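You operate a simulated robot arm through the tools that you are given. There is no shell and no other tool. Be economical: measure what you need, move in short steps, check, and stop when the job is done.

Carry out the task below with a simulated robot arm. There is one attempt and no reset: what you move stays moved.

## Task
Put things in order on the long table. At the end: the white spray bottle stands where the clear glass stood; the yellow tape roll is on the blue carton; the clear glass stands where the black weight stood; the black weight stands where the yellow tape roll stood; whatever was shut is shut again. Leave all else as you found it, and nothing knocked over.
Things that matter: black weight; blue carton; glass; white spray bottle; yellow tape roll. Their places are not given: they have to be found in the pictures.

The check looks at the end state, three seconds after you hand in, the way a careful person would. Anything else that was tipped, shoved, dropped, spilled or broken makes it a failure.

## Robot
A 5-joint arm with a two-finger parallel gripper, fixed in place. Base frame: the origin is at the foot of the arm, x ahead of it, y to its left, z up; the work surface is at about z = 0. Lengths are in mm, angles in rad, forces in N, time in s.
With the tool pointing down near the work surface it reaches from about 260 to 680 mm from the base axis. Its first joint turns from -1.152 to 1.152 rad. The tool tilts only in the upright plane through the base axis and itself; it spins freely about its own axis. Payload 2.9 kg.
The TCP is the grasp point between the finger pads, 30 mm short of the fingertips. In the tool frame z runs along the fingers and y along their closing line. The gripper opens to 110 mm. The fingers are 20 mm wide and 10 mm thick; the gripper's body (48 by 112 mm) begins 55 mm behind the TCP.
Orientation is that of the tool frame in the base frame, as [roll, pitch, yaw] about the fixed x, y, z axes, in that order (R = Rz(yaw) Ry(pitch) Rx(roll)). With the fingers straight down and closing along the base's y, the tool's x points along the base's -x, its y along +y and its z along -z.

## Interface
- The arm moves only by the tool move_arm. Its argument "deltas" is a list of rows, each an object (a shift or turn left out is 0, a gripper value left out holds the last) with "rot": the turn, a rotation vector about the tool's x, y, z in units of 6 degrees (1.0 is 6 degrees), a list of three; "linear": the shift along the tool's x, y, z in units of 20 mm (1.0 is 20 mm), a list of three; "jaw": the gripper command, from -1 (fully open) to 1 (shut), values between in proportion. In form: [{"rot": [wx, wy, wz], "linear": [dx, dy, dz], "jaw": jaw}, ...]. A call has 1 to 8 rows; each row shifts and turns the commanded pose from where the row before left it, along the tool's axes as they then stand. A call with a number of a shift or a turn outside -1 to 1 is refused whole. Each row takes 0.2 s and may step no farther than 50 mm and 0.15 rad from the row before; otherwise, or with a gripper value out of range, the whole call is refused. Where a pose cannot be reached the arm comes as near as it can. A force on the tool above 40 N (or 10 N above the force at the start of the call, whichever is more), or a blocked arm, ends the call early, and 0.2 s more pass. Each finger travels about 108 mm/s and halts on what it meets, pressing with about 20 N; the grip force reading is that of the motor and also rises with nothing between the fingers. The clock runs only during rows and for 0.2 s after the last one: add rows that do not move to give the fingers time. It gives the time, the measured TCP pose, the force on the tool (base axes), the opening and the grip force at its end, in the units of the frame above (readings bear some noise), with the torque about the TCP (base axes, N m) and any sound that the robot's microphone picked up.
- Cameras (640 x 400 px; columns grow to the right, rows downward): "scene" is fixed at [33.7, -452.5, 599.5]; the picture's right is [0.79, -0.61, 0.00], its down [-0.38, -0.49, -0.79] and it looks along [0.48, 0.62, -0.62] (base axes); focal length 358 px, centre (320, 200). "wrist" rides on the gripper at [72, 17, -103] in the tool frame; the picture's right is [-0.23, 0.97, 0.00], its down [-0.76, -0.18, -0.62] and it looks along [-0.61, -0.14, 0.78] (tool axes); focal length 222 px, centre (320, 200).
- grab_frame(camera): a new picture of that camera. It takes no simulated time.
- probe_pixels(camera, pixels): for up to 12 pixels [column, row] of the newest picture of that camera ("zoom" is the newest enlarged one), the place [x, y, z] in the base frame of the surface seen there, good to about 3 mm. It takes no simulated time.
- enlarge(camera, box): a new picture of the part [left, top, right, bottom] of that camera's present view, enlarged. It takes no simulated time.
- sign_off(): hands the job in; it is judged then, once.

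Keep the steps short. Do not move on a guess: measure, check each grasp and each placing, and mend mistakes. In all there are 80 turns and 54 pictures (those below and enlarged ones count). Leave the gripper open and the arm clear of the work at the hand-in unless told otherwise, and finish with a single line.

The tools are called as a command line: name --argument value ..., lists and objects as JSON in quotes. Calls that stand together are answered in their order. move_arm: Moves the arm, as the interface text tells. Its arguments: {"type":"object","properties":{"deltas":{"type":"array"}},"required":["deltas"]} The other tools are called the same way: grab_frame (camera) takes a picture; probe_pixels (camera, pixels) gives the place of the surface under pixels of a picture; enlarge (camera, box) takes an enlarged picture of a part of a camera's view; sign_off () hands the job in.

At the start:

```text
t: 0.0
tool_pos: [429.0, -44.3, 305.5]
tool_rot: [3.141, -0.001, -3.14]
wrist_force: [0.3, 0.0, -0.9]
moment: [0.0, -0.02, 0.0]
finger_gap: 110.0
gripper_force: 0.2
```

scene: 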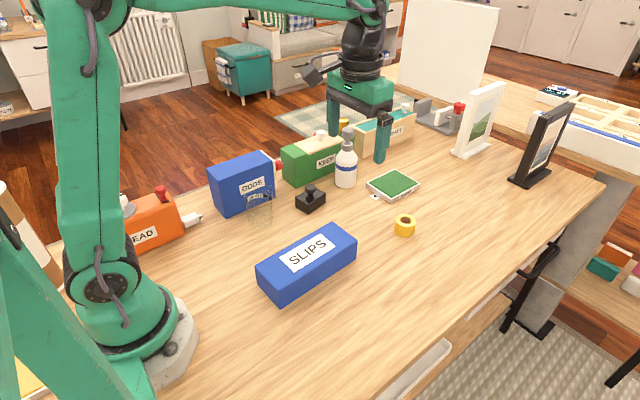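
wrist: 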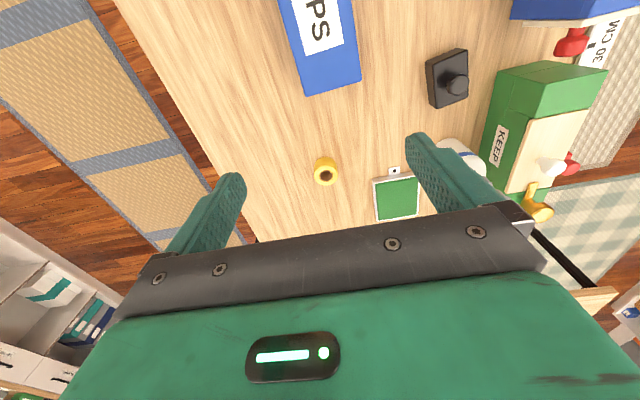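

I see a glass near (258,207), a black weight at (311,200), a white bottle at (346,167), a yellow tape roll at (405,225), and two blue boxes. I'll enlarge the work area to identify them properly.

enlarge --camera "scene" --box '[200, 120, 360, 220]'

enlarge --camera "scene" --box '[300, 80, 480, 250]'

enlarge --camera "scene" --box '[100, 150, 380, 320]'

```text
4.00 times, centred on (280, 170) of scene
```

zoom: 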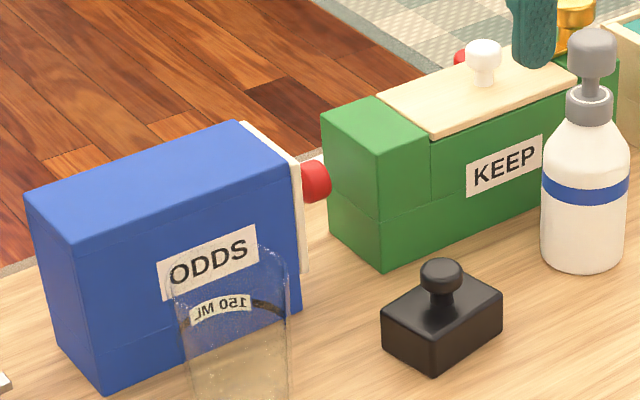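

```text
2.35 times, centred on (390, 165) of scene
```

zoom: 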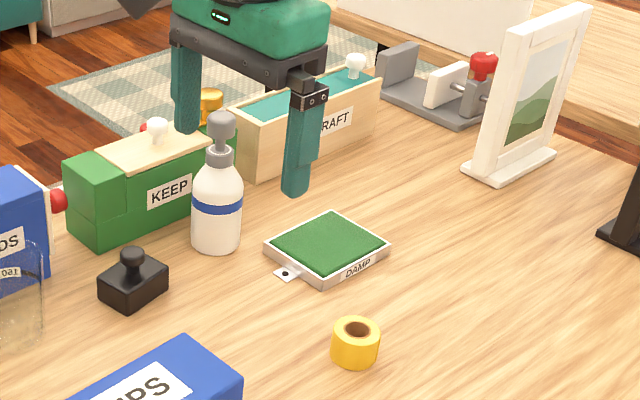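

```text
2.29 times, centred on (240, 235) of scene
```

zoom: 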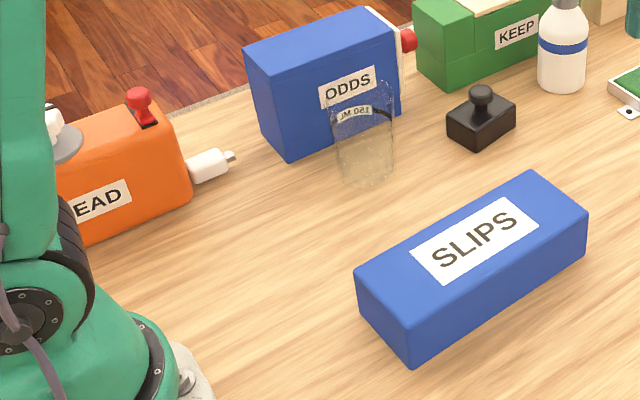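

Plain blue SLIPS box is the carton; ODDS looks like a drawer unit. Next I probe points on all the objects.

grab_frame --camera "scene"

probe_pixels --camera "scene" --pixels '[[258, 218], [262, 192], [311, 188], [313, 199], [307, 206], [297, 200], [325, 198], [348, 131], [346, 160], [346, 184], [404, 217], [404, 232]]'

probe_pixels --camera "scene" --pixels '[[258, 266], [334, 227], [356, 240], [278, 282], [307, 253], [280, 302], [394, 186], [376, 195], [288, 184], [240, 185], [218, 214], [277, 202]]'

```text
48 pictures are left
```

scene: 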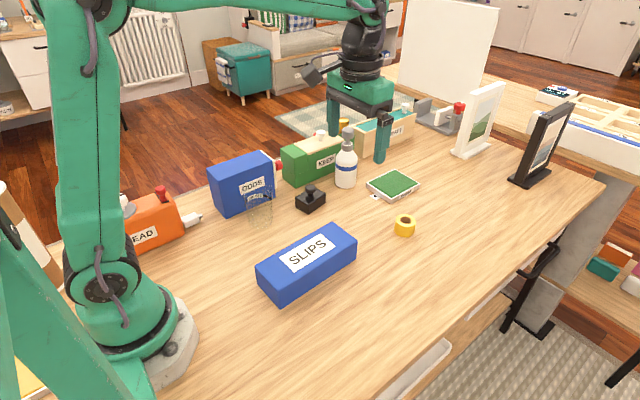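

```text
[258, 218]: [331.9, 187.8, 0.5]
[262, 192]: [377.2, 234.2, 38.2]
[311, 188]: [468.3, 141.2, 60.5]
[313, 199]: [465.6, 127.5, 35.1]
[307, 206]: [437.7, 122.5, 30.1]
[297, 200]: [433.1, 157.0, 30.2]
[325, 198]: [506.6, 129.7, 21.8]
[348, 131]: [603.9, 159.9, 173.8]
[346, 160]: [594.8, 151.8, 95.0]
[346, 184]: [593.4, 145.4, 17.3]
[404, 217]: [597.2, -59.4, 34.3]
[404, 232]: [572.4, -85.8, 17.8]
```

```text
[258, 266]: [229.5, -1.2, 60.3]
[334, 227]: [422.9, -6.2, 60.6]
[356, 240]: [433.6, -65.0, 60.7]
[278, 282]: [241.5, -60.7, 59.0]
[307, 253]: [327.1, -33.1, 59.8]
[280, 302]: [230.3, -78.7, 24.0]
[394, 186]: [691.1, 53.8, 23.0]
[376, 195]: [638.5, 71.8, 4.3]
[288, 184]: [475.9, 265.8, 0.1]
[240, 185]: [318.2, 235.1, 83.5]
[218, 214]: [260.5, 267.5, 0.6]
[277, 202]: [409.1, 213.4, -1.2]
```

The glass lets probes through, so I'll view it from the wrist later. First job is the tape to the carton. I'll enlarge the wrist view around the tape at (325,170) and around the weight at (448,80).

enlarge --camera "wrist" --box '[285, 145, 365, 195]'

probe_pixels --camera "zoom" --pixels '[[232, 190], [412, 190], [320, 110], [320, 150], [320, 270], [250, 250], [390, 250], [330, 215]]'

probe_pixels --camera "wrist" --pixels '[[428, 66], [434, 106], [465, 52], [467, 95], [455, 84], [300, 96], [360, 82], [286, 30], [345, 20], [322, 176], [312, 170], [338, 170]]'

```text
8.00 times, centred on (325, 170) of wrist
```

zoom: 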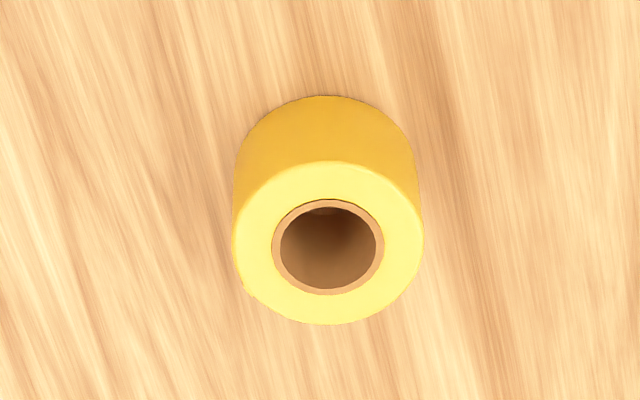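

```text
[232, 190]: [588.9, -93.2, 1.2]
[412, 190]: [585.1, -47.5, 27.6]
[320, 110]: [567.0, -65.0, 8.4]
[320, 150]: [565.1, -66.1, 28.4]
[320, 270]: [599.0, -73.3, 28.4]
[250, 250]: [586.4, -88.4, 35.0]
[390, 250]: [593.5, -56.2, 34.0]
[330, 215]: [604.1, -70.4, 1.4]
```

```text
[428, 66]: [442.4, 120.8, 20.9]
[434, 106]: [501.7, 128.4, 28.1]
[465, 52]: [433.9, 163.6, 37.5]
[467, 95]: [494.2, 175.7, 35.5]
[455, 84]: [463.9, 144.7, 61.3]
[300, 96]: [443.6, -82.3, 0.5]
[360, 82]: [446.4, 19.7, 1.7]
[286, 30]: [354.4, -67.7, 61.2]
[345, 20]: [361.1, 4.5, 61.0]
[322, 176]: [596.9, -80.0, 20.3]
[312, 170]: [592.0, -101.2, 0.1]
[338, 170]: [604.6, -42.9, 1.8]
```

Tape: centre about (590,-69), 46 mm across, 34 mm high. The carton's top is z≈60 with its centre near (333,-33). I'll move over the tape, high up, gripper open.

move_arm --deltas '[{"linear": [-1, -0.154, 1], "jaw": -1}, {"linear": [-1, -0.154, 1]}, {"linear": [-1, -0.154, 1]}, {"linear": [-1, -0.154, 1]}, {"linear": [-1, -0.154, 1]}, {"linear": [-1, -0.154, 1]}, {"linear": [-1, -0.154, 1]}, {"linear": [-1, -0.154, 1]}]'

grab_frame --camera "wrist"

```text
t: 1.8
tool_pos: [590.9, -70.3, 145.4]
tool_rot: [-3.141, 0.0, -3.14]
wrist_force: [-0.3, 0.3, -0.1]
moment: [0.02, 0.01, -0.01]
finger_gap: 109.9
gripper_force: 0.1
```

```text
46 pictures are left
```

wrist: 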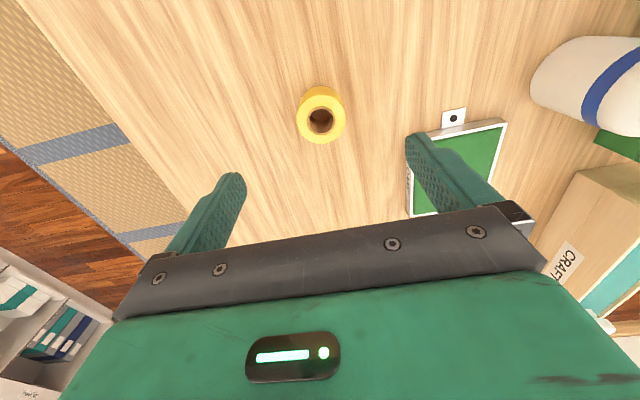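

The tape hole at (321,120) works out to (591,-68), right under the tool. I'll go down to z≈35 and close.

move_arm --deltas '[{"linear": [0, 0.08, 1]}, {"linear": [0, 0, 1]}, {"linear": [0, 0, 1]}, {"linear": [0, 0, 1]}, {"linear": [0, 0, 1]}, {"linear": [0, 0, 0.5]}, {"linear": [0, 0, 0]}]'

move_arm --deltas '[{"jaw": 1}, {"jaw": 1}, {"jaw": 1}]'

```text
t: 3.4
tool_pos: [589.9, -69.9, 34.3]
tool_rot: [-3.141, 0.0, 3.141]
wrist_force: [-0.4, 0.2, -0.5]
moment: [-0.02, -0.03, -0.01]
finger_gap: 110.1
gripper_force: 0.1
```

```text
t: 4.2
tool_pos: [589.6, -70.2, 35.7]
tool_rot: [3.141, -0.001, -3.14]
wrist_force: [-1.1, 0.1, -0.6]
moment: [0.03, -0.04, 0.03]
finger_gap: 46.8
gripper_force: 19.5
```

The grip holds at 46.8 mm. I'll lift 100 mm and start toward the carton.

move_arm --deltas '[{"linear": [0, 0, -1]}, {"linear": [0, 0, -1]}, {"linear": [0, 0, -1]}, {"linear": [0, 0, -1]}, {"linear": [0.8, 0, -1]}, {"linear": [1, 0.2, 0]}, {"linear": [1, 0.2, 0]}, {"linear": [1, 0.2, 0]}]'

move_arm --deltas '[{"linear": [1, 0.2, 0]}, {"linear": [1, 0.2, 0]}, {"linear": [1, 0.2, 0]}, {"linear": [1, 0.2, 0]}, {"linear": [1, 0.2, 0]}, {"linear": [1, 0.2, 0]}, {"linear": [1, 0, 0]}, {"linear": [1, 0, 0]}]'

grab_frame --camera "scene"

```text
t: 6.0
tool_pos: [513.5, -55.9, 134.1]
tool_rot: [3.14, -0.001, 3.141]
wrist_force: [-0.3, -0.2, -1.2]
moment: [-0.01, -0.03, 0.0]
finger_gap: 46.9
gripper_force: 20.5
```

```text
t: 7.8
tool_pos: [351.8, -31.9, 135.3]
tool_rot: [-3.141, 0.0, -3.141]
wrist_force: [0.2, 0.4, -0.2]
moment: [-0.01, 0.01, 0.0]
finger_gap: 46.6
gripper_force: 19.9
```

```text
45 pictures are left
```

scene: 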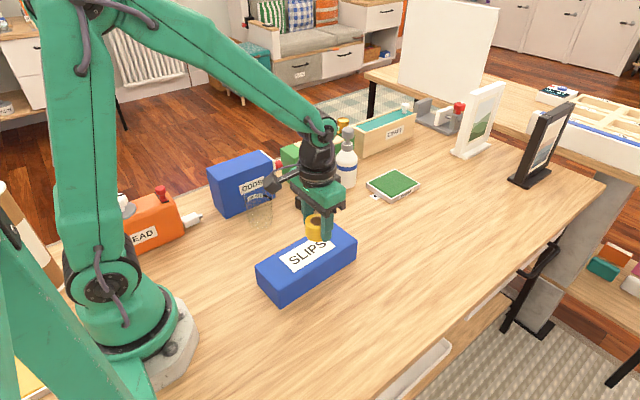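

Above the carton at (352,-32). I'll shift 18 mm back and lower to z≈97, so the tape's bottom is just above the top.

move_arm --deltas '[{"linear": [0.9, -0.05, 0]}, {"linear": [0, 0, 0.8]}, {"linear": [0, 0, 0.8]}, {"linear": [0, 0, 0.33]}, {"linear": [0, 0, 0]}]'

enlarge --camera "scene" --box '[240, 190, 400, 310]'

```text
t: 9.0
tool_pos: [336.3, -33.7, 95.6]
tool_rot: [3.141, 0.0, 3.141]
wrist_force: [-0.5, -0.3, 0.7]
moment: [0.01, 0.0, 0.0]
finger_gap: 46.5
gripper_force: 20.0
```

```text
3.33 times, centred on (320, 250) of scene
```

zoom: 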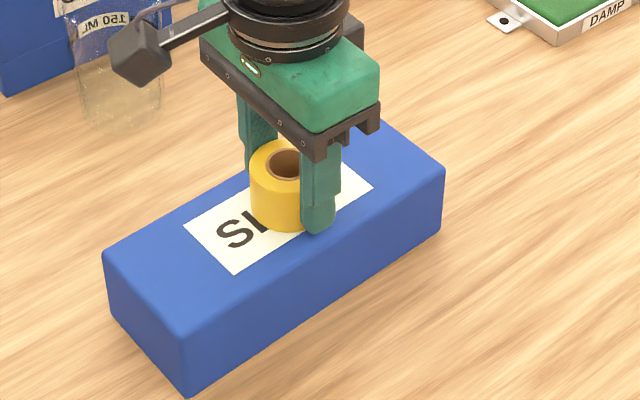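

The tape sits just above the carton top, centred. I'll open, wait, then rise 140 mm.

move_arm --deltas '[{"linear": [0, 0, 0.03], "jaw": -0.2}, {"jaw": -0.2}, {"jaw": -1}, {"linear": [0, 0, -1]}, {"linear": [0, 0, -1]}, {"linear": [0, 0, -1]}, {"linear": [0, 0, -1]}, {"linear": [0, 0, -1]}]'

enlarge --camera "scene" --box '[200, 150, 360, 250]'

```text
t: 10.8
tool_pos: [334.0, -33.4, 195.6]
tool_rot: [-3.14, 0.0, -3.14]
wrist_force: [-0.1, 0.1, 0.2]
moment: [0.01, 0.0, -0.03]
finger_gap: 109.9
gripper_force: 0.2
```

```text
4.00 times, centred on (280, 200) of scene
```

zoom: 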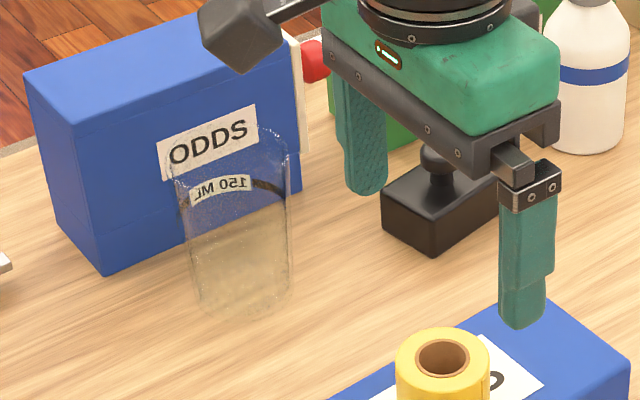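

Tape is on the carton. Next the weight: I move to about (395,130,196) to view it from above.

move_arm --deltas '[{"linear": [-0.4, 1, 0]}, {"linear": [-0.4, 1, 0]}, {"linear": [-0.4, 1, 0]}, {"linear": [-0.4, 1, 0]}, {"linear": [-0.4, 1, 0]}, {"linear": [-0.4, 1, 0]}, {"linear": [-0.4, 1, 0]}, {"linear": [-0.4, 1, 0]}]'

grab_frame --camera "wrist"

```text
t: 12.6
tool_pos: [399.3, 127.0, 195.5]
tool_rot: [3.141, -0.001, -3.141]
wrist_force: [-0.1, 0.9, 0.0]
moment: [0.05, 0.0, 0.0]
finger_gap: 110.1
gripper_force: 0.2
```

```text
42 pictures are left
```

wrist: 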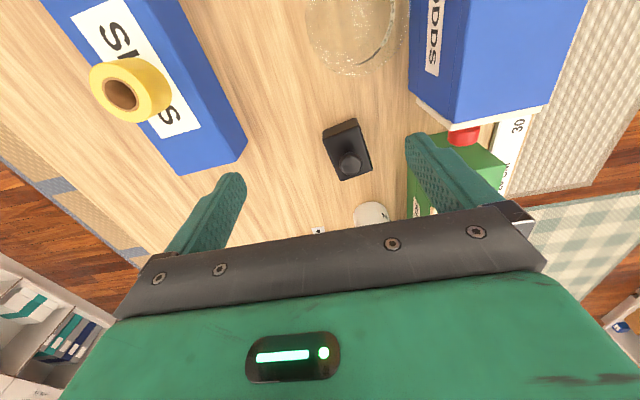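

Weight at (347,150), glass rim at (357,20). I enlarge both and probe the weight.

enlarge --camera "wrist" --box '[300, 110, 396, 190]'

probe_pixels --camera "wrist" --pixels '[[327, 130], [357, 121], [369, 165], [340, 176], [346, 158], [332, 155], [364, 146], [340, 132], [410, 99], [427, 98], [412, 60], [425, 125]]'

enlarge --camera "wrist" --box '[280, 0, 440, 100]'

```text
5.00 times, centred on (348, 150) of wrist
```

zoom: 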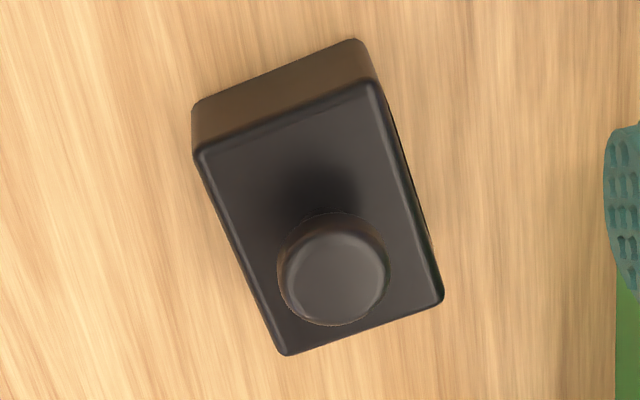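

```text
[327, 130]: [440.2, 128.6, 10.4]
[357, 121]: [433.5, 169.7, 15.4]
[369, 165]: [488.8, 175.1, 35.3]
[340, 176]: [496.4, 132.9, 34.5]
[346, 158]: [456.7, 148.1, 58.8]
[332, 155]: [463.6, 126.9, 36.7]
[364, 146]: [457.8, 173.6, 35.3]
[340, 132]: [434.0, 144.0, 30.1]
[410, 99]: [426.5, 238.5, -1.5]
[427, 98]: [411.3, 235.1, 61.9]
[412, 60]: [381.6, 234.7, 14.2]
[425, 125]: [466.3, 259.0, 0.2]
```

```text
4.00 times, centred on (360, 50) of wrist
```

zoom: 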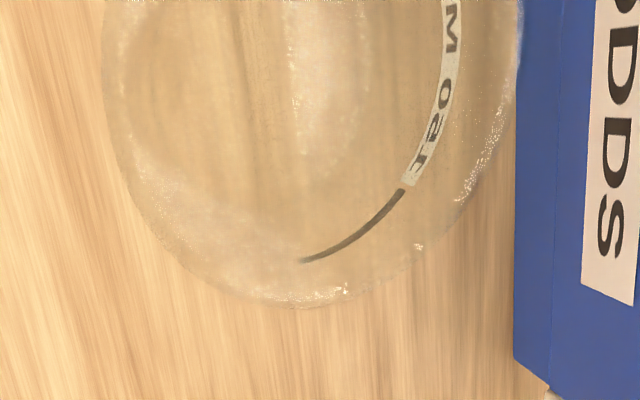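

Weight: centre (469,151), 65×45×35 mm, turned about 9.7°, knob top at 61. I'll move over it, turn the tool 9.5°, and come down to z≈115.

move_arm --deltas '[{"linear": [-0.871, 0.295, 0]}, {"linear": [-0.871, 0.295, 0]}, {"linear": [-0.871, 0.295, 0]}, {"linear": [-0.871, 0.295, 0]}, {"rot": [0, 0, -0.8], "linear": [0, 0, 1]}, {"rot": [0, 0, -0.8], "linear": [0, 0, 1]}, {"linear": [0, 0, 1]}, {"linear": [0, 0, 1]}]'

grab_frame --camera "wrist"

```text
t: 14.4
tool_pos: [468.6, 149.5, 116.2]
tool_rot: [-3.141, 0.0, -2.974]
wrist_force: [-0.1, 0.6, -0.1]
moment: [0.02, 0.0, 0.03]
finger_gap: 110.2
gripper_force: 0.0
```

```text
39 pictures are left
```

wrist: 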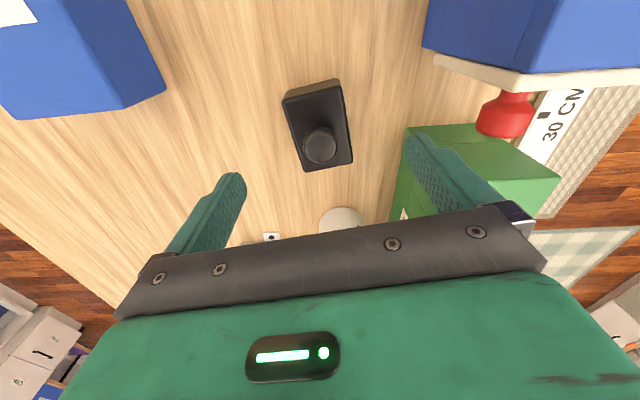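

Aligned. I narrow the jaws to about 78 mm to keep clear of the green KEEP box, descend to z≈35, then close.

move_arm --deltas '[{"jaw": -0.42}, {"linear": [0, 0.05, 1]}, {"linear": [0, 0, 1]}, {"linear": [0, 0, 1]}, {"linear": [0, 0, 1]}, {"linear": [0, 0, 0]}]'

move_arm --deltas '[{"jaw": 1}, {"jaw": 1}, {"jaw": 1}]'

move_arm --deltas '[{"linear": [0, 0, -0.5]}, {"linear": [0, 0, -1]}, {"linear": [0, 0, -1]}, {"linear": [0, 0, 0]}]'

```text
t: 15.8
tool_pos: [466.5, 151.2, 36.5]
tool_rot: [-3.141, 0.001, -2.973]
wrist_force: [-0.2, 0.0, 0.3]
moment: [0.02, 0.0, -0.02]
finger_gap: 78.3
gripper_force: 0.2
```

```text
t: 16.6
tool_pos: [467.0, 150.3, 35.7]
tool_rot: [-3.14, 0.0, -2.973]
wrist_force: [0.4, -2.1, 0.7]
moment: [-0.02, -0.04, 0.0]
finger_gap: 49.8
gripper_force: 19.9
```

```text
t: 17.6
tool_pos: [466.7, 153.2, 85.1]
tool_rot: [3.141, -0.001, -2.973]
wrist_force: [-0.6, -0.2, -5.8]
moment: [-0.03, 0.05, -0.02]
finger_gap: 50.0
gripper_force: 20.1
```

The weight is gripped at 50 mm and lifted (about 0.6 kg). I'll carry it to the tape's old place, (590,-69).

move_arm --deltas '[{"linear": [0, -1, -0.5]}, {"linear": [-0.2, -1, -0.5]}, {"linear": [-0.3, -1, 0]}, {"linear": [-0.4, -1, 0]}, {"linear": [-0.4, -1, 0]}, {"linear": [-0.4, -1, 0]}, {"linear": [-0.4, -1, 0]}, {"linear": [-0.4, -1, 0]}]'

move_arm --deltas '[{"linear": [-0.4, -1, 0]}, {"linear": [-0.4, -1, 0]}, {"linear": [-0.4, -1, 0]}, {"linear": [-0.4, -1, 0]}, {"linear": [0, 0, 0]}]'

grab_frame --camera "scene"

```text
t: 19.4
tool_pos: [545.4, 1.9, 105.5]
tool_rot: [-3.142, -0.001, -2.974]
wrist_force: [0.7, -1.0, -5.0]
moment: [0.01, 0.02, 0.02]
finger_gap: 49.8
gripper_force: 20.2
```

```text
t: 20.6
tool_pos: [589.1, -71.3, 105.7]
tool_rot: [3.141, -0.002, -2.974]
wrist_force: [0.2, 0.9, -5.8]
moment: [0.01, 0.01, 0.01]
finger_gap: 49.8
gripper_force: 19.9
```

```text
38 pictures are left
```

scene: 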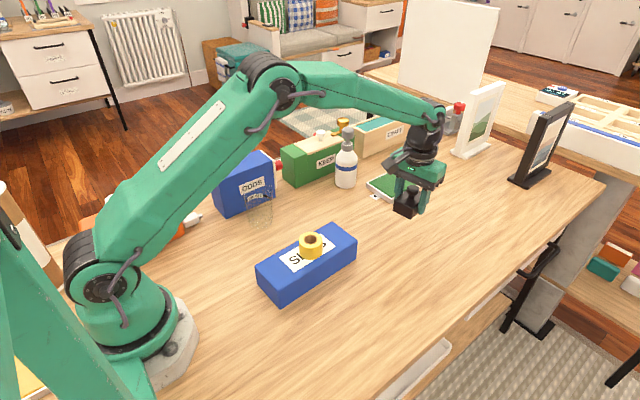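

Tape is settled on the carton. I lower the weight to z≈36.5 at (588,-69).

move_arm --deltas '[{"linear": [0, 0.1, 1]}, {"linear": [0, 0, 1]}, {"linear": [0, 0, 1]}, {"linear": [0, 0, 0.42]}, {"linear": [0, 0, 0]}]'

enlarge --camera "scene" --box '[350, 150, 470, 250]'

```text
t: 21.8
tool_pos: [589.5, -68.7, 35.0]
tool_rot: [-3.14, -0.001, -2.973]
wrist_force: [-0.3, 0.1, -5.5]
moment: [-0.01, -0.01, -0.01]
finger_gap: 50.1
gripper_force: 19.8
```

```text
4.00 times, centred on (410, 200) of scene
```

zoom: 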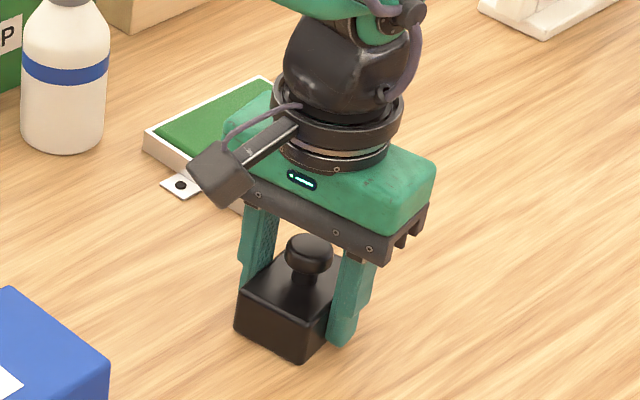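

Still hanging (-5.5 N). I lower in 1 mm steps until the force falls away.

move_arm --deltas '[{"linear": [0, 0, 0.05]}, {"linear": [0, 0, 0.03]}]'

```text
t: 22.4
tool_pos: [588.8, -70.0, 35.1]
tool_rot: [3.141, -0.001, -2.973]
wrist_force: [-0.8, 1.3, -3.3]
moment: [0.02, 0.1, -0.02]
finger_gap: 49.8
gripper_force: 20.1
```

Force is dropping, so contact is starting. A bit lower, then I open to 78 mm and rise.

move_arm --deltas '[{"linear": [0, 0, 0.03]}, {"jaw": -0.42}, {"jaw": -0.42}, {"linear": [0, 0, -1]}, {"linear": [0, 0, -1]}, {"linear": [0, 0, -1]}, {"linear": [0, 0, -1]}, {"linear": [0, 0, -1]}]'

grab_frame --camera "wrist"

```text
t: 24.2
tool_pos: [589.6, -69.6, 134.9]
tool_rot: [-3.141, 0.001, -2.974]
wrist_force: [-0.3, -0.1, 0.1]
moment: [0.0, -0.01, -0.03]
finger_gap: 78.0
gripper_force: 0.0
```

```text
36 pictures are left
```

wrist: 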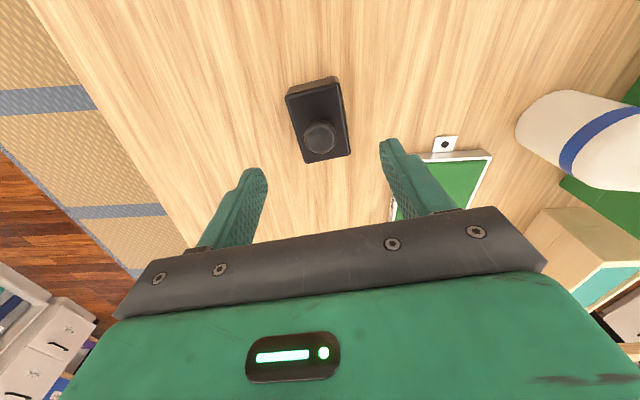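

Weight stands upright at the tape's old place. Next the glass: I raise, travel toward about (330,38), and spin the tool so it closes along x with the camera facing +y.

move_arm --deltas '[{"linear": [0.84, 0.53, -1], "rot": [0, 0, -0.957]}, {"linear": [0.787, 0.609, -1], "rot": [0, 0, -0.957]}, {"linear": [0.721, 0.685, -1], "rot": [0, 0, -0.957]}, {"linear": [0.65, 0.753, -0.3], "rot": [0, 0, -0.957]}, {"linear": [0.571, 0.815, 0], "rot": [0, 0, -0.957]}, {"linear": [0.487, 0.868, 0], "rot": [0, 0, -0.957]}, {"linear": [0.398, 0.911, 0], "rot": [0, 0, -0.957]}, {"linear": [0.304, 0.947, 0], "rot": [0, 0, -0.957]}]'

move_arm --deltas '[{"linear": [0.209, 0.973, 0], "rot": [0, 0, -0.957]}, {"linear": [0.109, 0.989, 0], "rot": [0, 0, -0.957]}, {"linear": [0.01, 0.995, 0], "rot": [0, 0, -0.957]}, {"linear": [-0.089, 0.991, 0], "rot": [0, 0, -0.957]}, {"linear": [-0.188, 0.977, 0], "rot": [0, 0, -0.957]}, {"linear": [-0.285, 0.953, 0], "rot": [0, 0, -0.957], "jaw": -1}, {"linear": [0, 0, 0]}]'

grab_frame --camera "wrist"

```text
t: 26.0
tool_pos: [442.6, -7.5, 201.1]
tool_rot: [3.141, -0.001, -2.171]
wrist_force: [0.3, 0.1, 0.1]
moment: [-0.02, -0.02, 0.01]
finger_gap: 77.9
gripper_force: 0.0
```

```text
t: 27.6
tool_pos: [331.8, 35.7, 200.8]
tool_rot: [3.141, 0.001, -1.571]
wrist_force: [-0.2, 0.4, 1.0]
moment: [0.03, 0.01, 0.01]
finger_gap: 110.0
gripper_force: 0.1
```

```text
35 pictures are left
```

wrist: 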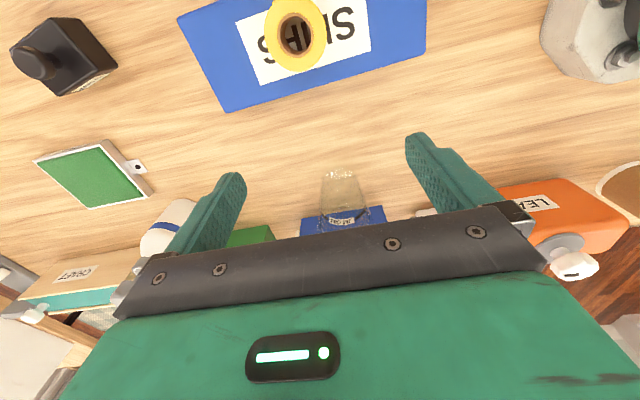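

Glass visible at (342,200), standing in front of ODDS. I enlarge it.

enlarge --camera "wrist" --box '[290, 160, 390, 240]'

```text
5.00 times, centred on (340, 200) of wrist
```

zoom: 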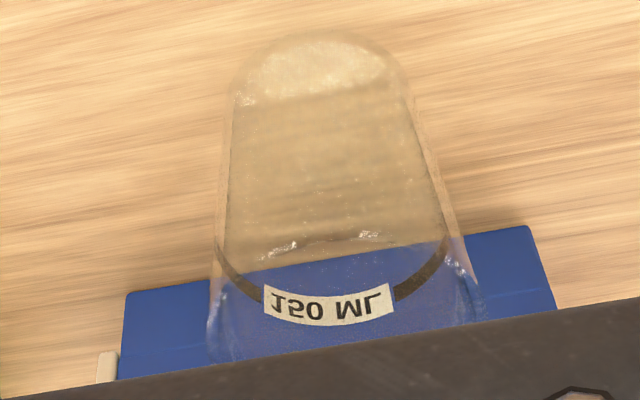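

Combining views, the glass is centred near (327,170), base radius 28, rim radius about 34, height about 108. I move over it with the tips staying above the rim (z=155).

move_arm --deltas '[{"linear": [-1, 0.04, 0]}, {"linear": [-1, 0.04, 0]}, {"linear": [-1, 0.04, 0]}, {"linear": [-1, 0.04, 0]}, {"linear": [-1, 0.04, 0.5]}, {"linear": [-1, 0.04, 0.8]}, {"linear": [-0.715, 0, 1]}, {"linear": [0, 0, 0]}]'

grab_frame --camera "wrist"

enlarge --camera "scene" --box '[180, 120, 340, 240]'

```text
t: 29.4
tool_pos: [327.4, 171.4, 156.3]
tool_rot: [3.14, -0.001, -1.574]
wrist_force: [-0.1, 0.3, -0.3]
moment: [-0.01, 0.01, 0.02]
finger_gap: 110.2
gripper_force: 0.1
```

```text
33 pictures are left
```

wrist: 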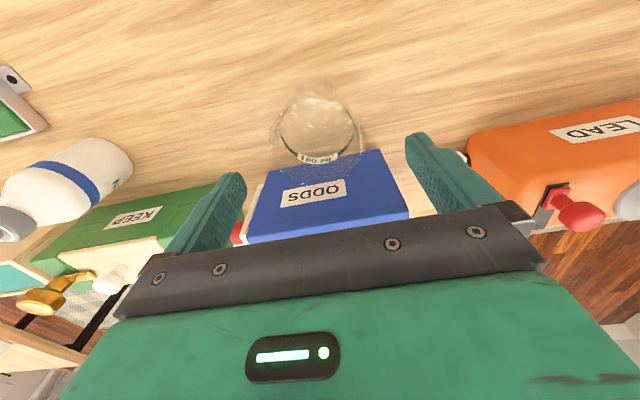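

```text
3.33 times, centred on (260, 180) of scene
```

zoom: 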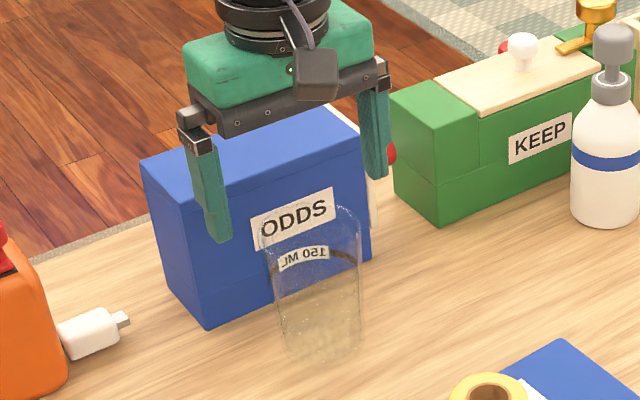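

I enlarge the wrist view to check the rim's centre against the tool.

enlarge --camera "wrist" --box '[255, 70, 383, 180]'

```text
3.64 times, centred on (319, 125) of wrist
```

zoom: 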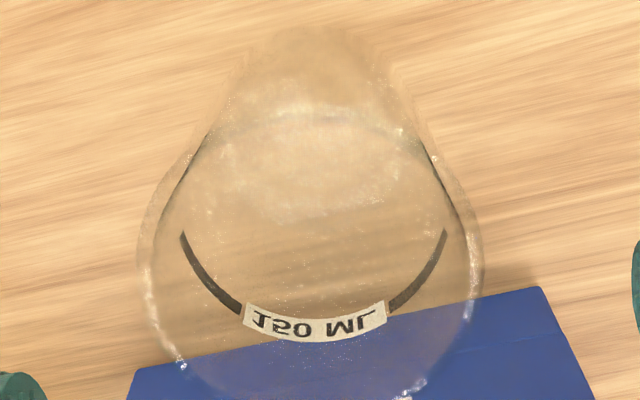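

The rim centre is near (328,168). I shift 3 mm toward -y and descend to z≈75, with the fingers either side of the glass.

move_arm --deltas '[{"linear": [0.15, 0, 0.8]}, {"linear": [0, 0, 0.8]}, {"linear": [0, 0, 0.8]}, {"linear": [0, 0, 0.8]}, {"linear": [0, 0, 0.85]}, {"linear": [0, 0, 0]}]'

enlarge --camera "scene" --box '[200, 150, 320, 240]'

```text
t: 30.8
tool_pos: [328.9, 167.1, 75.0]
tool_rot: [-3.141, 0.0, -1.573]
wrist_force: [0.3, 0.0, 0.3]
moment: [0.01, 0.02, 0.0]
finger_gap: 110.2
gripper_force: 0.0
```

```text
4.44 times, centred on (260, 195) of scene
```

zoom: 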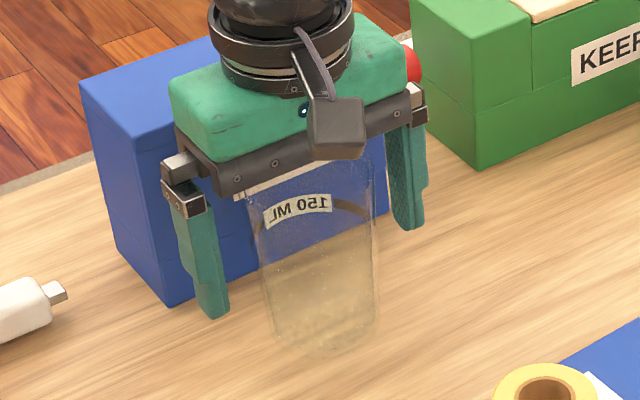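

The fingers straddle the glass and the palm is clear of the rim. I close in two stages.

move_arm --deltas '[{"jaw": -0.4}, {"jaw": -0.3}, {"jaw": 0}, {"jaw": 0.3}, {"jaw": 0.3}]'

move_arm --deltas '[{"linear": [0, 0, -0.3]}, {"linear": [0, 0, -0.5]}, {"linear": [0, 0, 0]}]'

enlarge --camera "scene" --box '[200, 150, 320, 240]'

```text
t: 32.0
tool_pos: [326.8, 168.0, 75.5]
tool_rot: [3.142, 0.001, -1.571]
wrist_force: [0.3, -0.4, 0.7]
moment: [0.02, 0.04, -0.02]
finger_gap: 70.2
gripper_force: 19.4
```

```text
t: 32.8
tool_pos: [327.6, 166.4, 89.6]
tool_rot: [-3.141, 0.001, -1.573]
wrist_force: [-0.1, 0.0, -3.0]
moment: [-0.01, 0.01, -0.02]
finger_gap: 70.1
gripper_force: 20.0
```

```text
4.44 times, centred on (260, 195) of scene
```

zoom: 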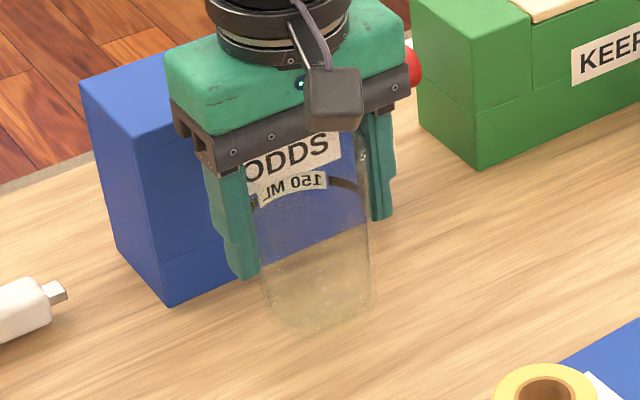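

Glass lifted, held at 70 mm, about 0.3 kg. I carry it slowly to the weight's old place, (469,150.6).

move_arm --deltas '[{"linear": [0.1, -0.2, -0.3]}, {"linear": [0.1, -0.5, -0.2]}, {"linear": [0.1, -0.7, 0]}, {"linear": [0.1, -0.7, 0]}, {"linear": [0.1, -0.7, 0]}, {"linear": [0.1, -0.7, 0]}, {"linear": [0.1, -0.7, 0]}, {"linear": [0.1, -0.7, 0]}]'

move_arm --deltas '[{"linear": [0, -0.7, 0]}, {"linear": [0, -0.7, 0]}, {"linear": [0, -0.5, 0]}, {"linear": [0, -0.25, 0]}, {"linear": [0, 0, 0]}]'

enlarge --camera "scene" --box '[240, 110, 400, 230]'

```text
t: 34.6
tool_pos: [425.0, 151.9, 99.0]
tool_rot: [3.139, 0.0, -1.574]
wrist_force: [0.5, 0.1, -1.7]
moment: [-0.01, 0.01, 0.03]
finger_gap: 69.8
gripper_force: 19.9
```

```text
t: 35.8
tool_pos: [467.5, 152.3, 98.0]
tool_rot: [3.141, 0.001, -1.574]
wrist_force: [0.0, 0.4, -2.1]
moment: [0.0, -0.03, -0.03]
finger_gap: 70.1
gripper_force: 20.1
```

```text
3.33 times, centred on (320, 170) of scene
```

zoom: 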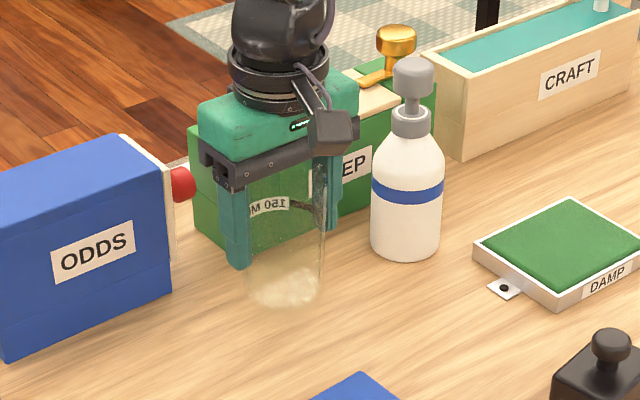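

Glass over its target, well clear of the bottle and KEEP box. I lower to about 1 mm above touching.

move_arm --deltas '[{"linear": [0.08, -0.07, 0.4]}, {"linear": [0, 0, 0.4]}, {"linear": [0, 0, 0.25]}, {"linear": [0, 0, 0.06]}, {"linear": [0, 0, 0]}]'

move_arm --deltas '[{"linear": [0, 0, 0.03]}, {"linear": [0, 0, 0.0]}]'

```text
t: 37.0
tool_pos: [468.3, 150.0, 76.7]
tool_rot: [-3.141, 0.0, -1.572]
wrist_force: [0.5, -0.3, -2.0]
moment: [0.01, -0.01, -0.01]
finger_gap: 70.0
gripper_force: 19.7
```

```text
t: 37.6
tool_pos: [469.6, 150.2, 76.4]
tool_rot: [-3.141, 0.0, -1.572]
wrist_force: [0.6, -0.2, -1.2]
moment: [0.01, 0.02, 0.01]
finger_gap: 70.3
gripper_force: 19.7
```

move_arm --deltas '[{"linear": [0, 0, 0.04]}, {"linear": [0, 0, 0]}]'

enlarge --camera "scene" --box '[260, 130, 380, 220]'

```text
t: 38.2
tool_pos: [468.9, 150.4, 77.2]
tool_rot: [3.141, 0.002, -1.574]
wrist_force: [0.0, -0.9, -1.9]
moment: [0.01, 0.01, -0.01]
finger_gap: 69.9
gripper_force: 19.8
```

```text
4.44 times, centred on (320, 175) of scene
```

zoom: 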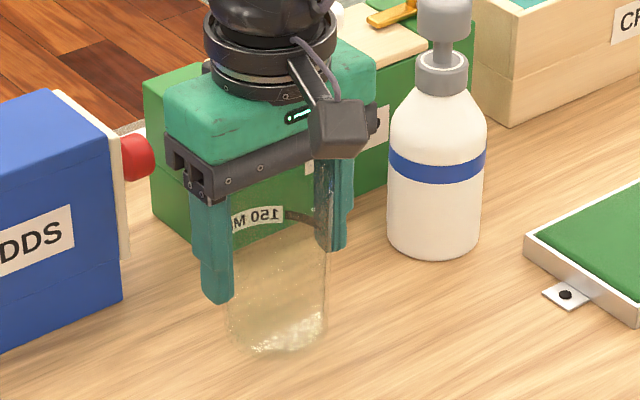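

By my tally of commands the glass is still ~2.4 mm above its original height. I lower 1.6 mm, then 0.8 mm, watching the force.

move_arm --deltas '[{"linear": [0, 0, 0.08]}, {"linear": [0, 0, 0.0]}]'

move_arm --deltas '[{"linear": [0, 0, 0.04]}, {"linear": [0, 0, 0]}]'

```text
t: 38.8
tool_pos: [470.1, 150.4, 76.2]
tool_rot: [-3.141, -0.001, -1.572]
wrist_force: [-0.3, 0.3, -2.6]
moment: [-0.03, -0.02, 0.03]
finger_gap: 70.2
gripper_force: 20.1
```

```text
t: 39.4
tool_pos: [470.0, 151.5, 74.1]
tool_rot: [3.141, 0.0, -1.574]
wrist_force: [-0.8, 0.3, 1.7]
moment: [0.02, 0.19, 0.01]
finger_gap: 70.1
gripper_force: 20.0
```

Touching now (force +1.7 N). I open to about 92 mm, wait, and rise straight up.

move_arm --deltas '[{"jaw": -0.4}, {"jaw": -0.7}, {"jaw": -0.7}, {"linear": [0, 0, -0.6]}, {"linear": [0, 0, -1]}, {"linear": [0, 0, -1]}, {"linear": [0, 0, -1]}, {"linear": [0, 0, -1]}]'

move_arm --deltas '[{"linear": [0, 0, -1]}, {"linear": [0.7, 0, -1]}, {"linear": [1, 0, -1]}, {"linear": [1, 0, 0]}, {"linear": [1, 0, 0]}, {"linear": [1, 0, 0]}, {"linear": [1, 0, 0]}]'

grab_frame --camera "wrist"

grab_frame --camera "scene"

```text
t: 41.2
tool_pos: [469.6, 149.7, 165.4]
tool_rot: [3.141, 0.001, -1.573]
wrist_force: [-0.3, 0.1, -0.4]
moment: [0.02, 0.01, -0.01]
finger_gap: 93.6
gripper_force: 0.0
```

```text
t: 42.8
tool_pos: [469.5, 35.9, 226.1]
tool_rot: [3.14, 0.0, -1.57]
wrist_force: [0.2, -0.2, 0.1]
moment: [0.01, 0.0, 0.04]
finger_gap: 93.3
gripper_force: 0.1
```

```text
26 pictures are left
```

wrist: 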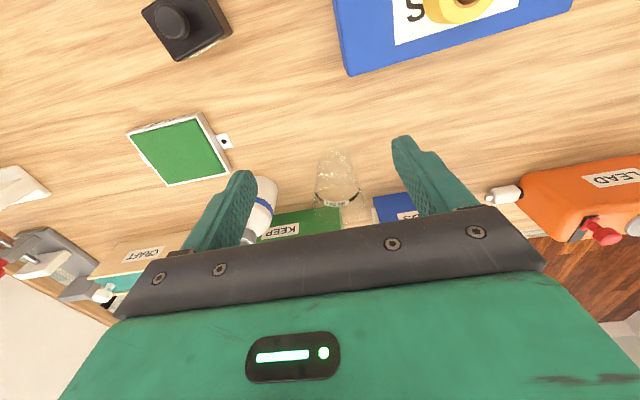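

```text
25 pictures are left
```

scene: 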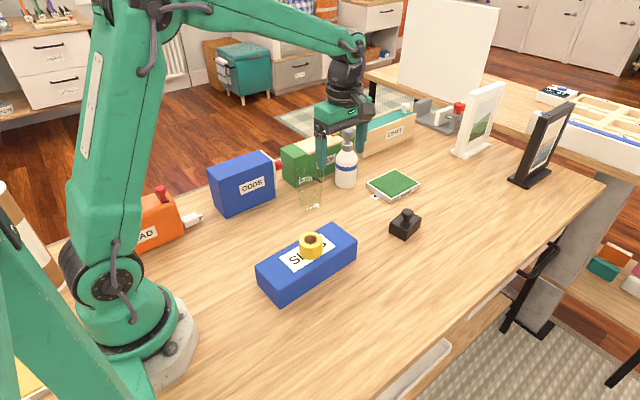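

Glass stands upright at the weight's old place. Next the bottle. I move +130 mm in x to look at it from the -y side.

move_arm --deltas '[{"linear": [0, -1, 0]}, {"linear": [0, -1, 0]}, {"linear": [0, -1, 0]}, {"linear": [0, -1, 0]}, {"linear": [0, -1, 0]}, {"linear": [0, -1, 0]}, {"linear": [0, -0.7, 0], "jaw": -0.6}, {"linear": [0, 0, 0]}]'

grab_frame --camera "wrist"

```text
t: 44.6
tool_pos: [602.9, 35.6, 225.7]
tool_rot: [3.141, 0.0, -1.572]
wrist_force: [-0.1, 0.5, 0.6]
moment: [0.01, -0.03, 0.0]
finger_gap: 87.9
gripper_force: 0.0
```

```text
24 pictures are left
```

wrist: 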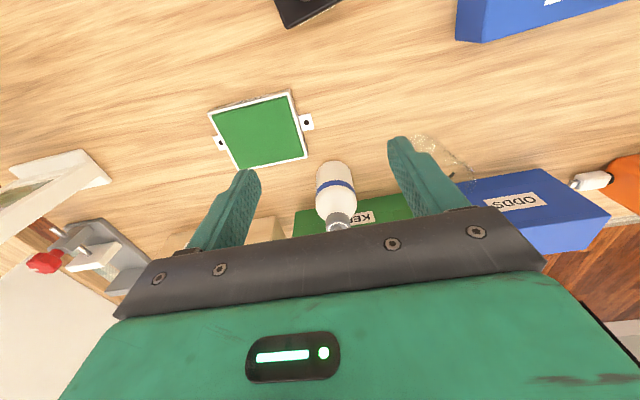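

The bottle is centred ahead. I enlarge it and probe its surface.

enlarge --camera "wrist" --box '[290, 150, 390, 240]'

probe_pixels --camera "wrist" --pixels '[[335, 163], [320, 190], [355, 188], [337, 187], [338, 205], [339, 215], [338, 222], [338, 228], [320, 168], [352, 168], [310, 215], [390, 205]]'

enlarge --camera "scene" --box '[310, 110, 400, 200]'

```text
4.44 times, centred on (340, 195) of wrist
```

zoom: 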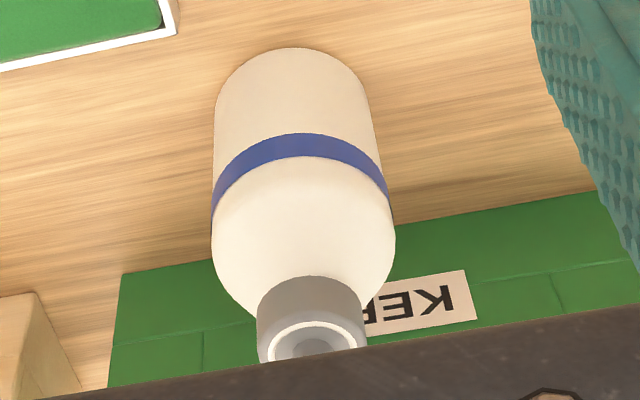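

```text
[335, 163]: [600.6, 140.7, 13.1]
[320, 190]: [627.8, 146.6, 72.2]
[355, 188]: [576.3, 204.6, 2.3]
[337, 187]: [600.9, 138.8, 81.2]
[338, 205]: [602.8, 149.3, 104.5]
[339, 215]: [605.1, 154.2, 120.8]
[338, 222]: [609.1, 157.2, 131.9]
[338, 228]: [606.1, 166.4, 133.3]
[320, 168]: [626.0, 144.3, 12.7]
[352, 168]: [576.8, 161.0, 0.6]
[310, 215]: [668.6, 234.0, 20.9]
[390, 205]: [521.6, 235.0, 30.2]
```

```text
4.44 times, centred on (355, 155) of scene
```

zoom: 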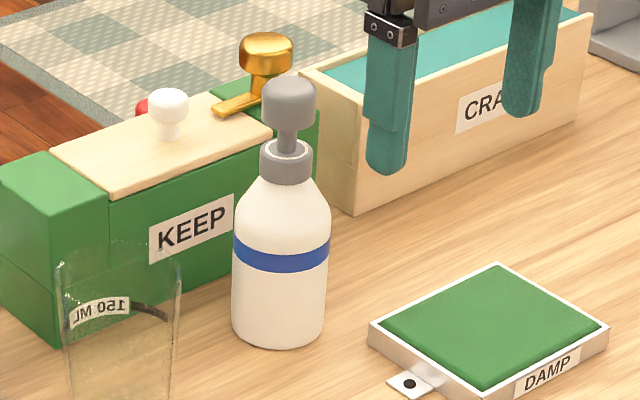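

Bottle axis near (603,167), body radius 28. Collar spans z≈117–133, with the pump head above. I probe the head, collar and shoulder for exact heights.

probe_pixels --camera "zoom" --pixels '[[288, 82], [288, 95], [270, 100], [308, 100], [288, 125], [287, 150], [286, 165], [287, 180], [287, 195], [268, 165], [306, 165], [265, 50]]'

```text
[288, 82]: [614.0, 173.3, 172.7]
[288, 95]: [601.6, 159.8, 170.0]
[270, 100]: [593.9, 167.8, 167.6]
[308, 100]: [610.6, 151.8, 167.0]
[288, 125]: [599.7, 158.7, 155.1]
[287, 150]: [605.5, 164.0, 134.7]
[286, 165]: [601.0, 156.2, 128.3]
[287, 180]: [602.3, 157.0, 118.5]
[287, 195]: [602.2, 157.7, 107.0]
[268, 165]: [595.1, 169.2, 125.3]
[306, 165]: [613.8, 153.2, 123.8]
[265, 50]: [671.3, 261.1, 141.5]
```

Head top is z≈173, axis near (608,167). I move over it at z≈226 (tips at 196) and check alignment from above.

move_arm --deltas '[{"linear": [-1, -0.05, 0]}, {"linear": [-1, -0.05, 0]}, {"linear": [-1, -0.05, 0]}, {"linear": [-1, -0.05, 0]}, {"linear": [-1, -0.05, 0]}, {"linear": [-1, 0, 0]}, {"linear": [-0.57, 0, 0]}, {"linear": [0, 0, 0]}]'

grab_frame --camera "wrist"

```text
t: 46.4
tool_pos: [608.8, 166.8, 226.2]
tool_rot: [3.141, 0.002, -1.572]
wrist_force: [1.4, 0.2, -0.2]
moment: [-0.03, -0.02, -0.02]
finger_gap: 87.7
gripper_force: 0.2
```

```text
21 pictures are left
```

wrist: 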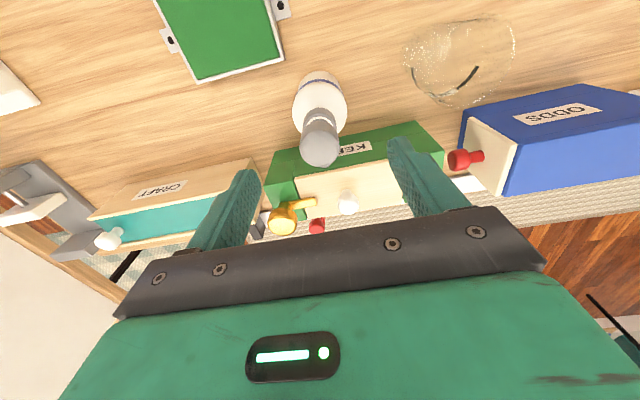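

The head at (320,150) works out to (608.7,169). I shift 2.5 mm and descend to z≈150, so the pads span collar and head.

move_arm --deltas '[{"linear": [-0.12, 0, 0.8]}, {"linear": [0, 0, 0.8]}, {"linear": [0, 0, 0.8]}, {"linear": [0, 0, 0.8]}, {"linear": [0, 0, 0.6]}, {"linear": [0, 0, 0]}]'

enlarge --camera "scene" --box '[290, 90, 410, 200]'

```text
t: 47.8
tool_pos: [608.2, 171.6, 149.5]
tool_rot: [3.14, -0.001, -1.573]
wrist_force: [-0.6, 0.8, -0.4]
moment: [-0.03, -0.03, 0.02]
finger_gap: 87.9
gripper_force: 0.0
```

```text
3.64 times, centred on (350, 145) of scene
```

zoom: 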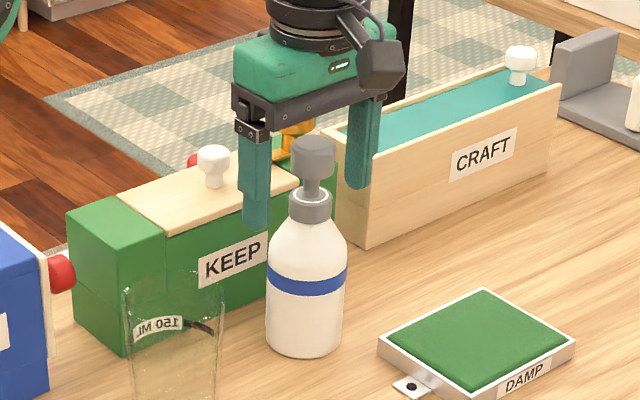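

Fingers straddle the pump evenly. I close in stages and check the width.

move_arm --deltas '[{"jaw": 0.0}, {"jaw": 0.25}, {"jaw": 0.5}, {"jaw": 0.8}, {"jaw": 1}, {"jaw": 1}]'

move_arm --deltas '[{"linear": [0, 0, -0.2]}, {"linear": [0, 0, -0.3]}, {"linear": [0, 0, 0]}]'

enlarge --camera "scene" --box '[290, 90, 410, 200]'

```text
t: 49.2
tool_pos: [608.7, 171.8, 149.6]
tool_rot: [3.141, 0.001, -1.575]
wrist_force: [-0.1, 0.0, 0.0]
moment: [0.06, -0.11, 0.01]
finger_gap: 31.4
gripper_force: 20.2
```

```text
t: 50.0
tool_pos: [608.1, 170.8, 160.6]
tool_rot: [3.142, -0.001, -1.572]
wrist_force: [0.0, -0.7, -3.2]
moment: [0.0, -0.03, -0.02]
finger_gap: 31.3
gripper_force: 20.2
```

```text
3.64 times, centred on (350, 145) of scene
```

zoom: 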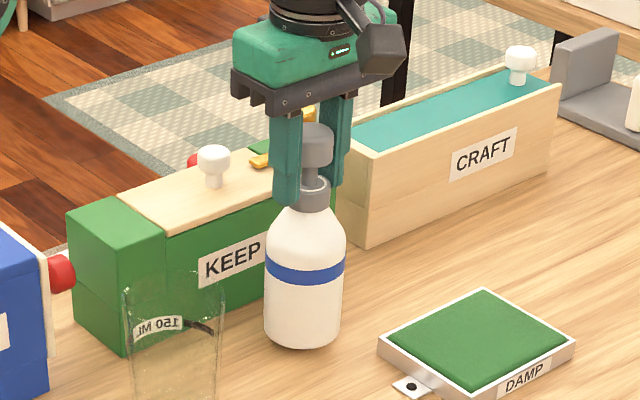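

Bottle lifted, hanging straight, gripped at 31 mm. I raise it further and take it out toward -y to the free corridor at y≈55.

move_arm --deltas '[{"linear": [0.4, 0, -0.7]}, {"linear": [0.7, 0, -0.7]}, {"linear": [0.8, 0, -0.6]}, {"linear": [0.8, 0, -0.25]}, {"linear": [0.8, 0, 0]}, {"linear": [0.8, 0, 0]}, {"linear": [0.8, 0, 0]}, {"linear": [0.65, 0, 0]}]'

move_arm --deltas '[{"linear": [0, 0.4, 0]}, {"linear": [0, 0.8, 0]}, {"linear": [0, 0.9, 0]}, {"linear": [0, 0.9, 0]}, {"linear": [0, 0.9, 0]}, {"linear": [0, 0.9, 0]}, {"linear": [0, 0.9, 0]}, {"linear": [0, 0.9, 0]}]'

grab_frame --camera "scene"

```text
t: 51.8
tool_pos: [607.7, 54.6, 206.1]
tool_rot: [-3.141, 0.0, -1.573]
wrist_force: [0.5, 0.5, -3.4]
moment: [0.01, 0.01, -0.02]
finger_gap: 31.6
gripper_force: 20.1
```

```text
t: 53.6
tool_pos: [477.2, 54.5, 203.4]
tool_rot: [-3.141, 0.002, -1.57]
wrist_force: [0.7, 0.5, -3.2]
moment: [-0.02, 0.0, -0.02]
finger_gap: 31.5
gripper_force: 19.9
```

```text
18 pictures are left
```

scene: 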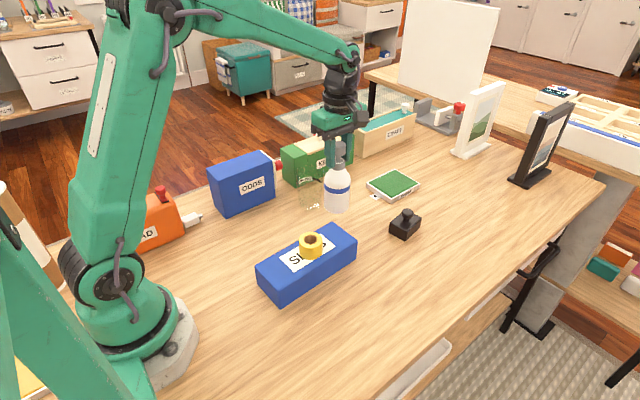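

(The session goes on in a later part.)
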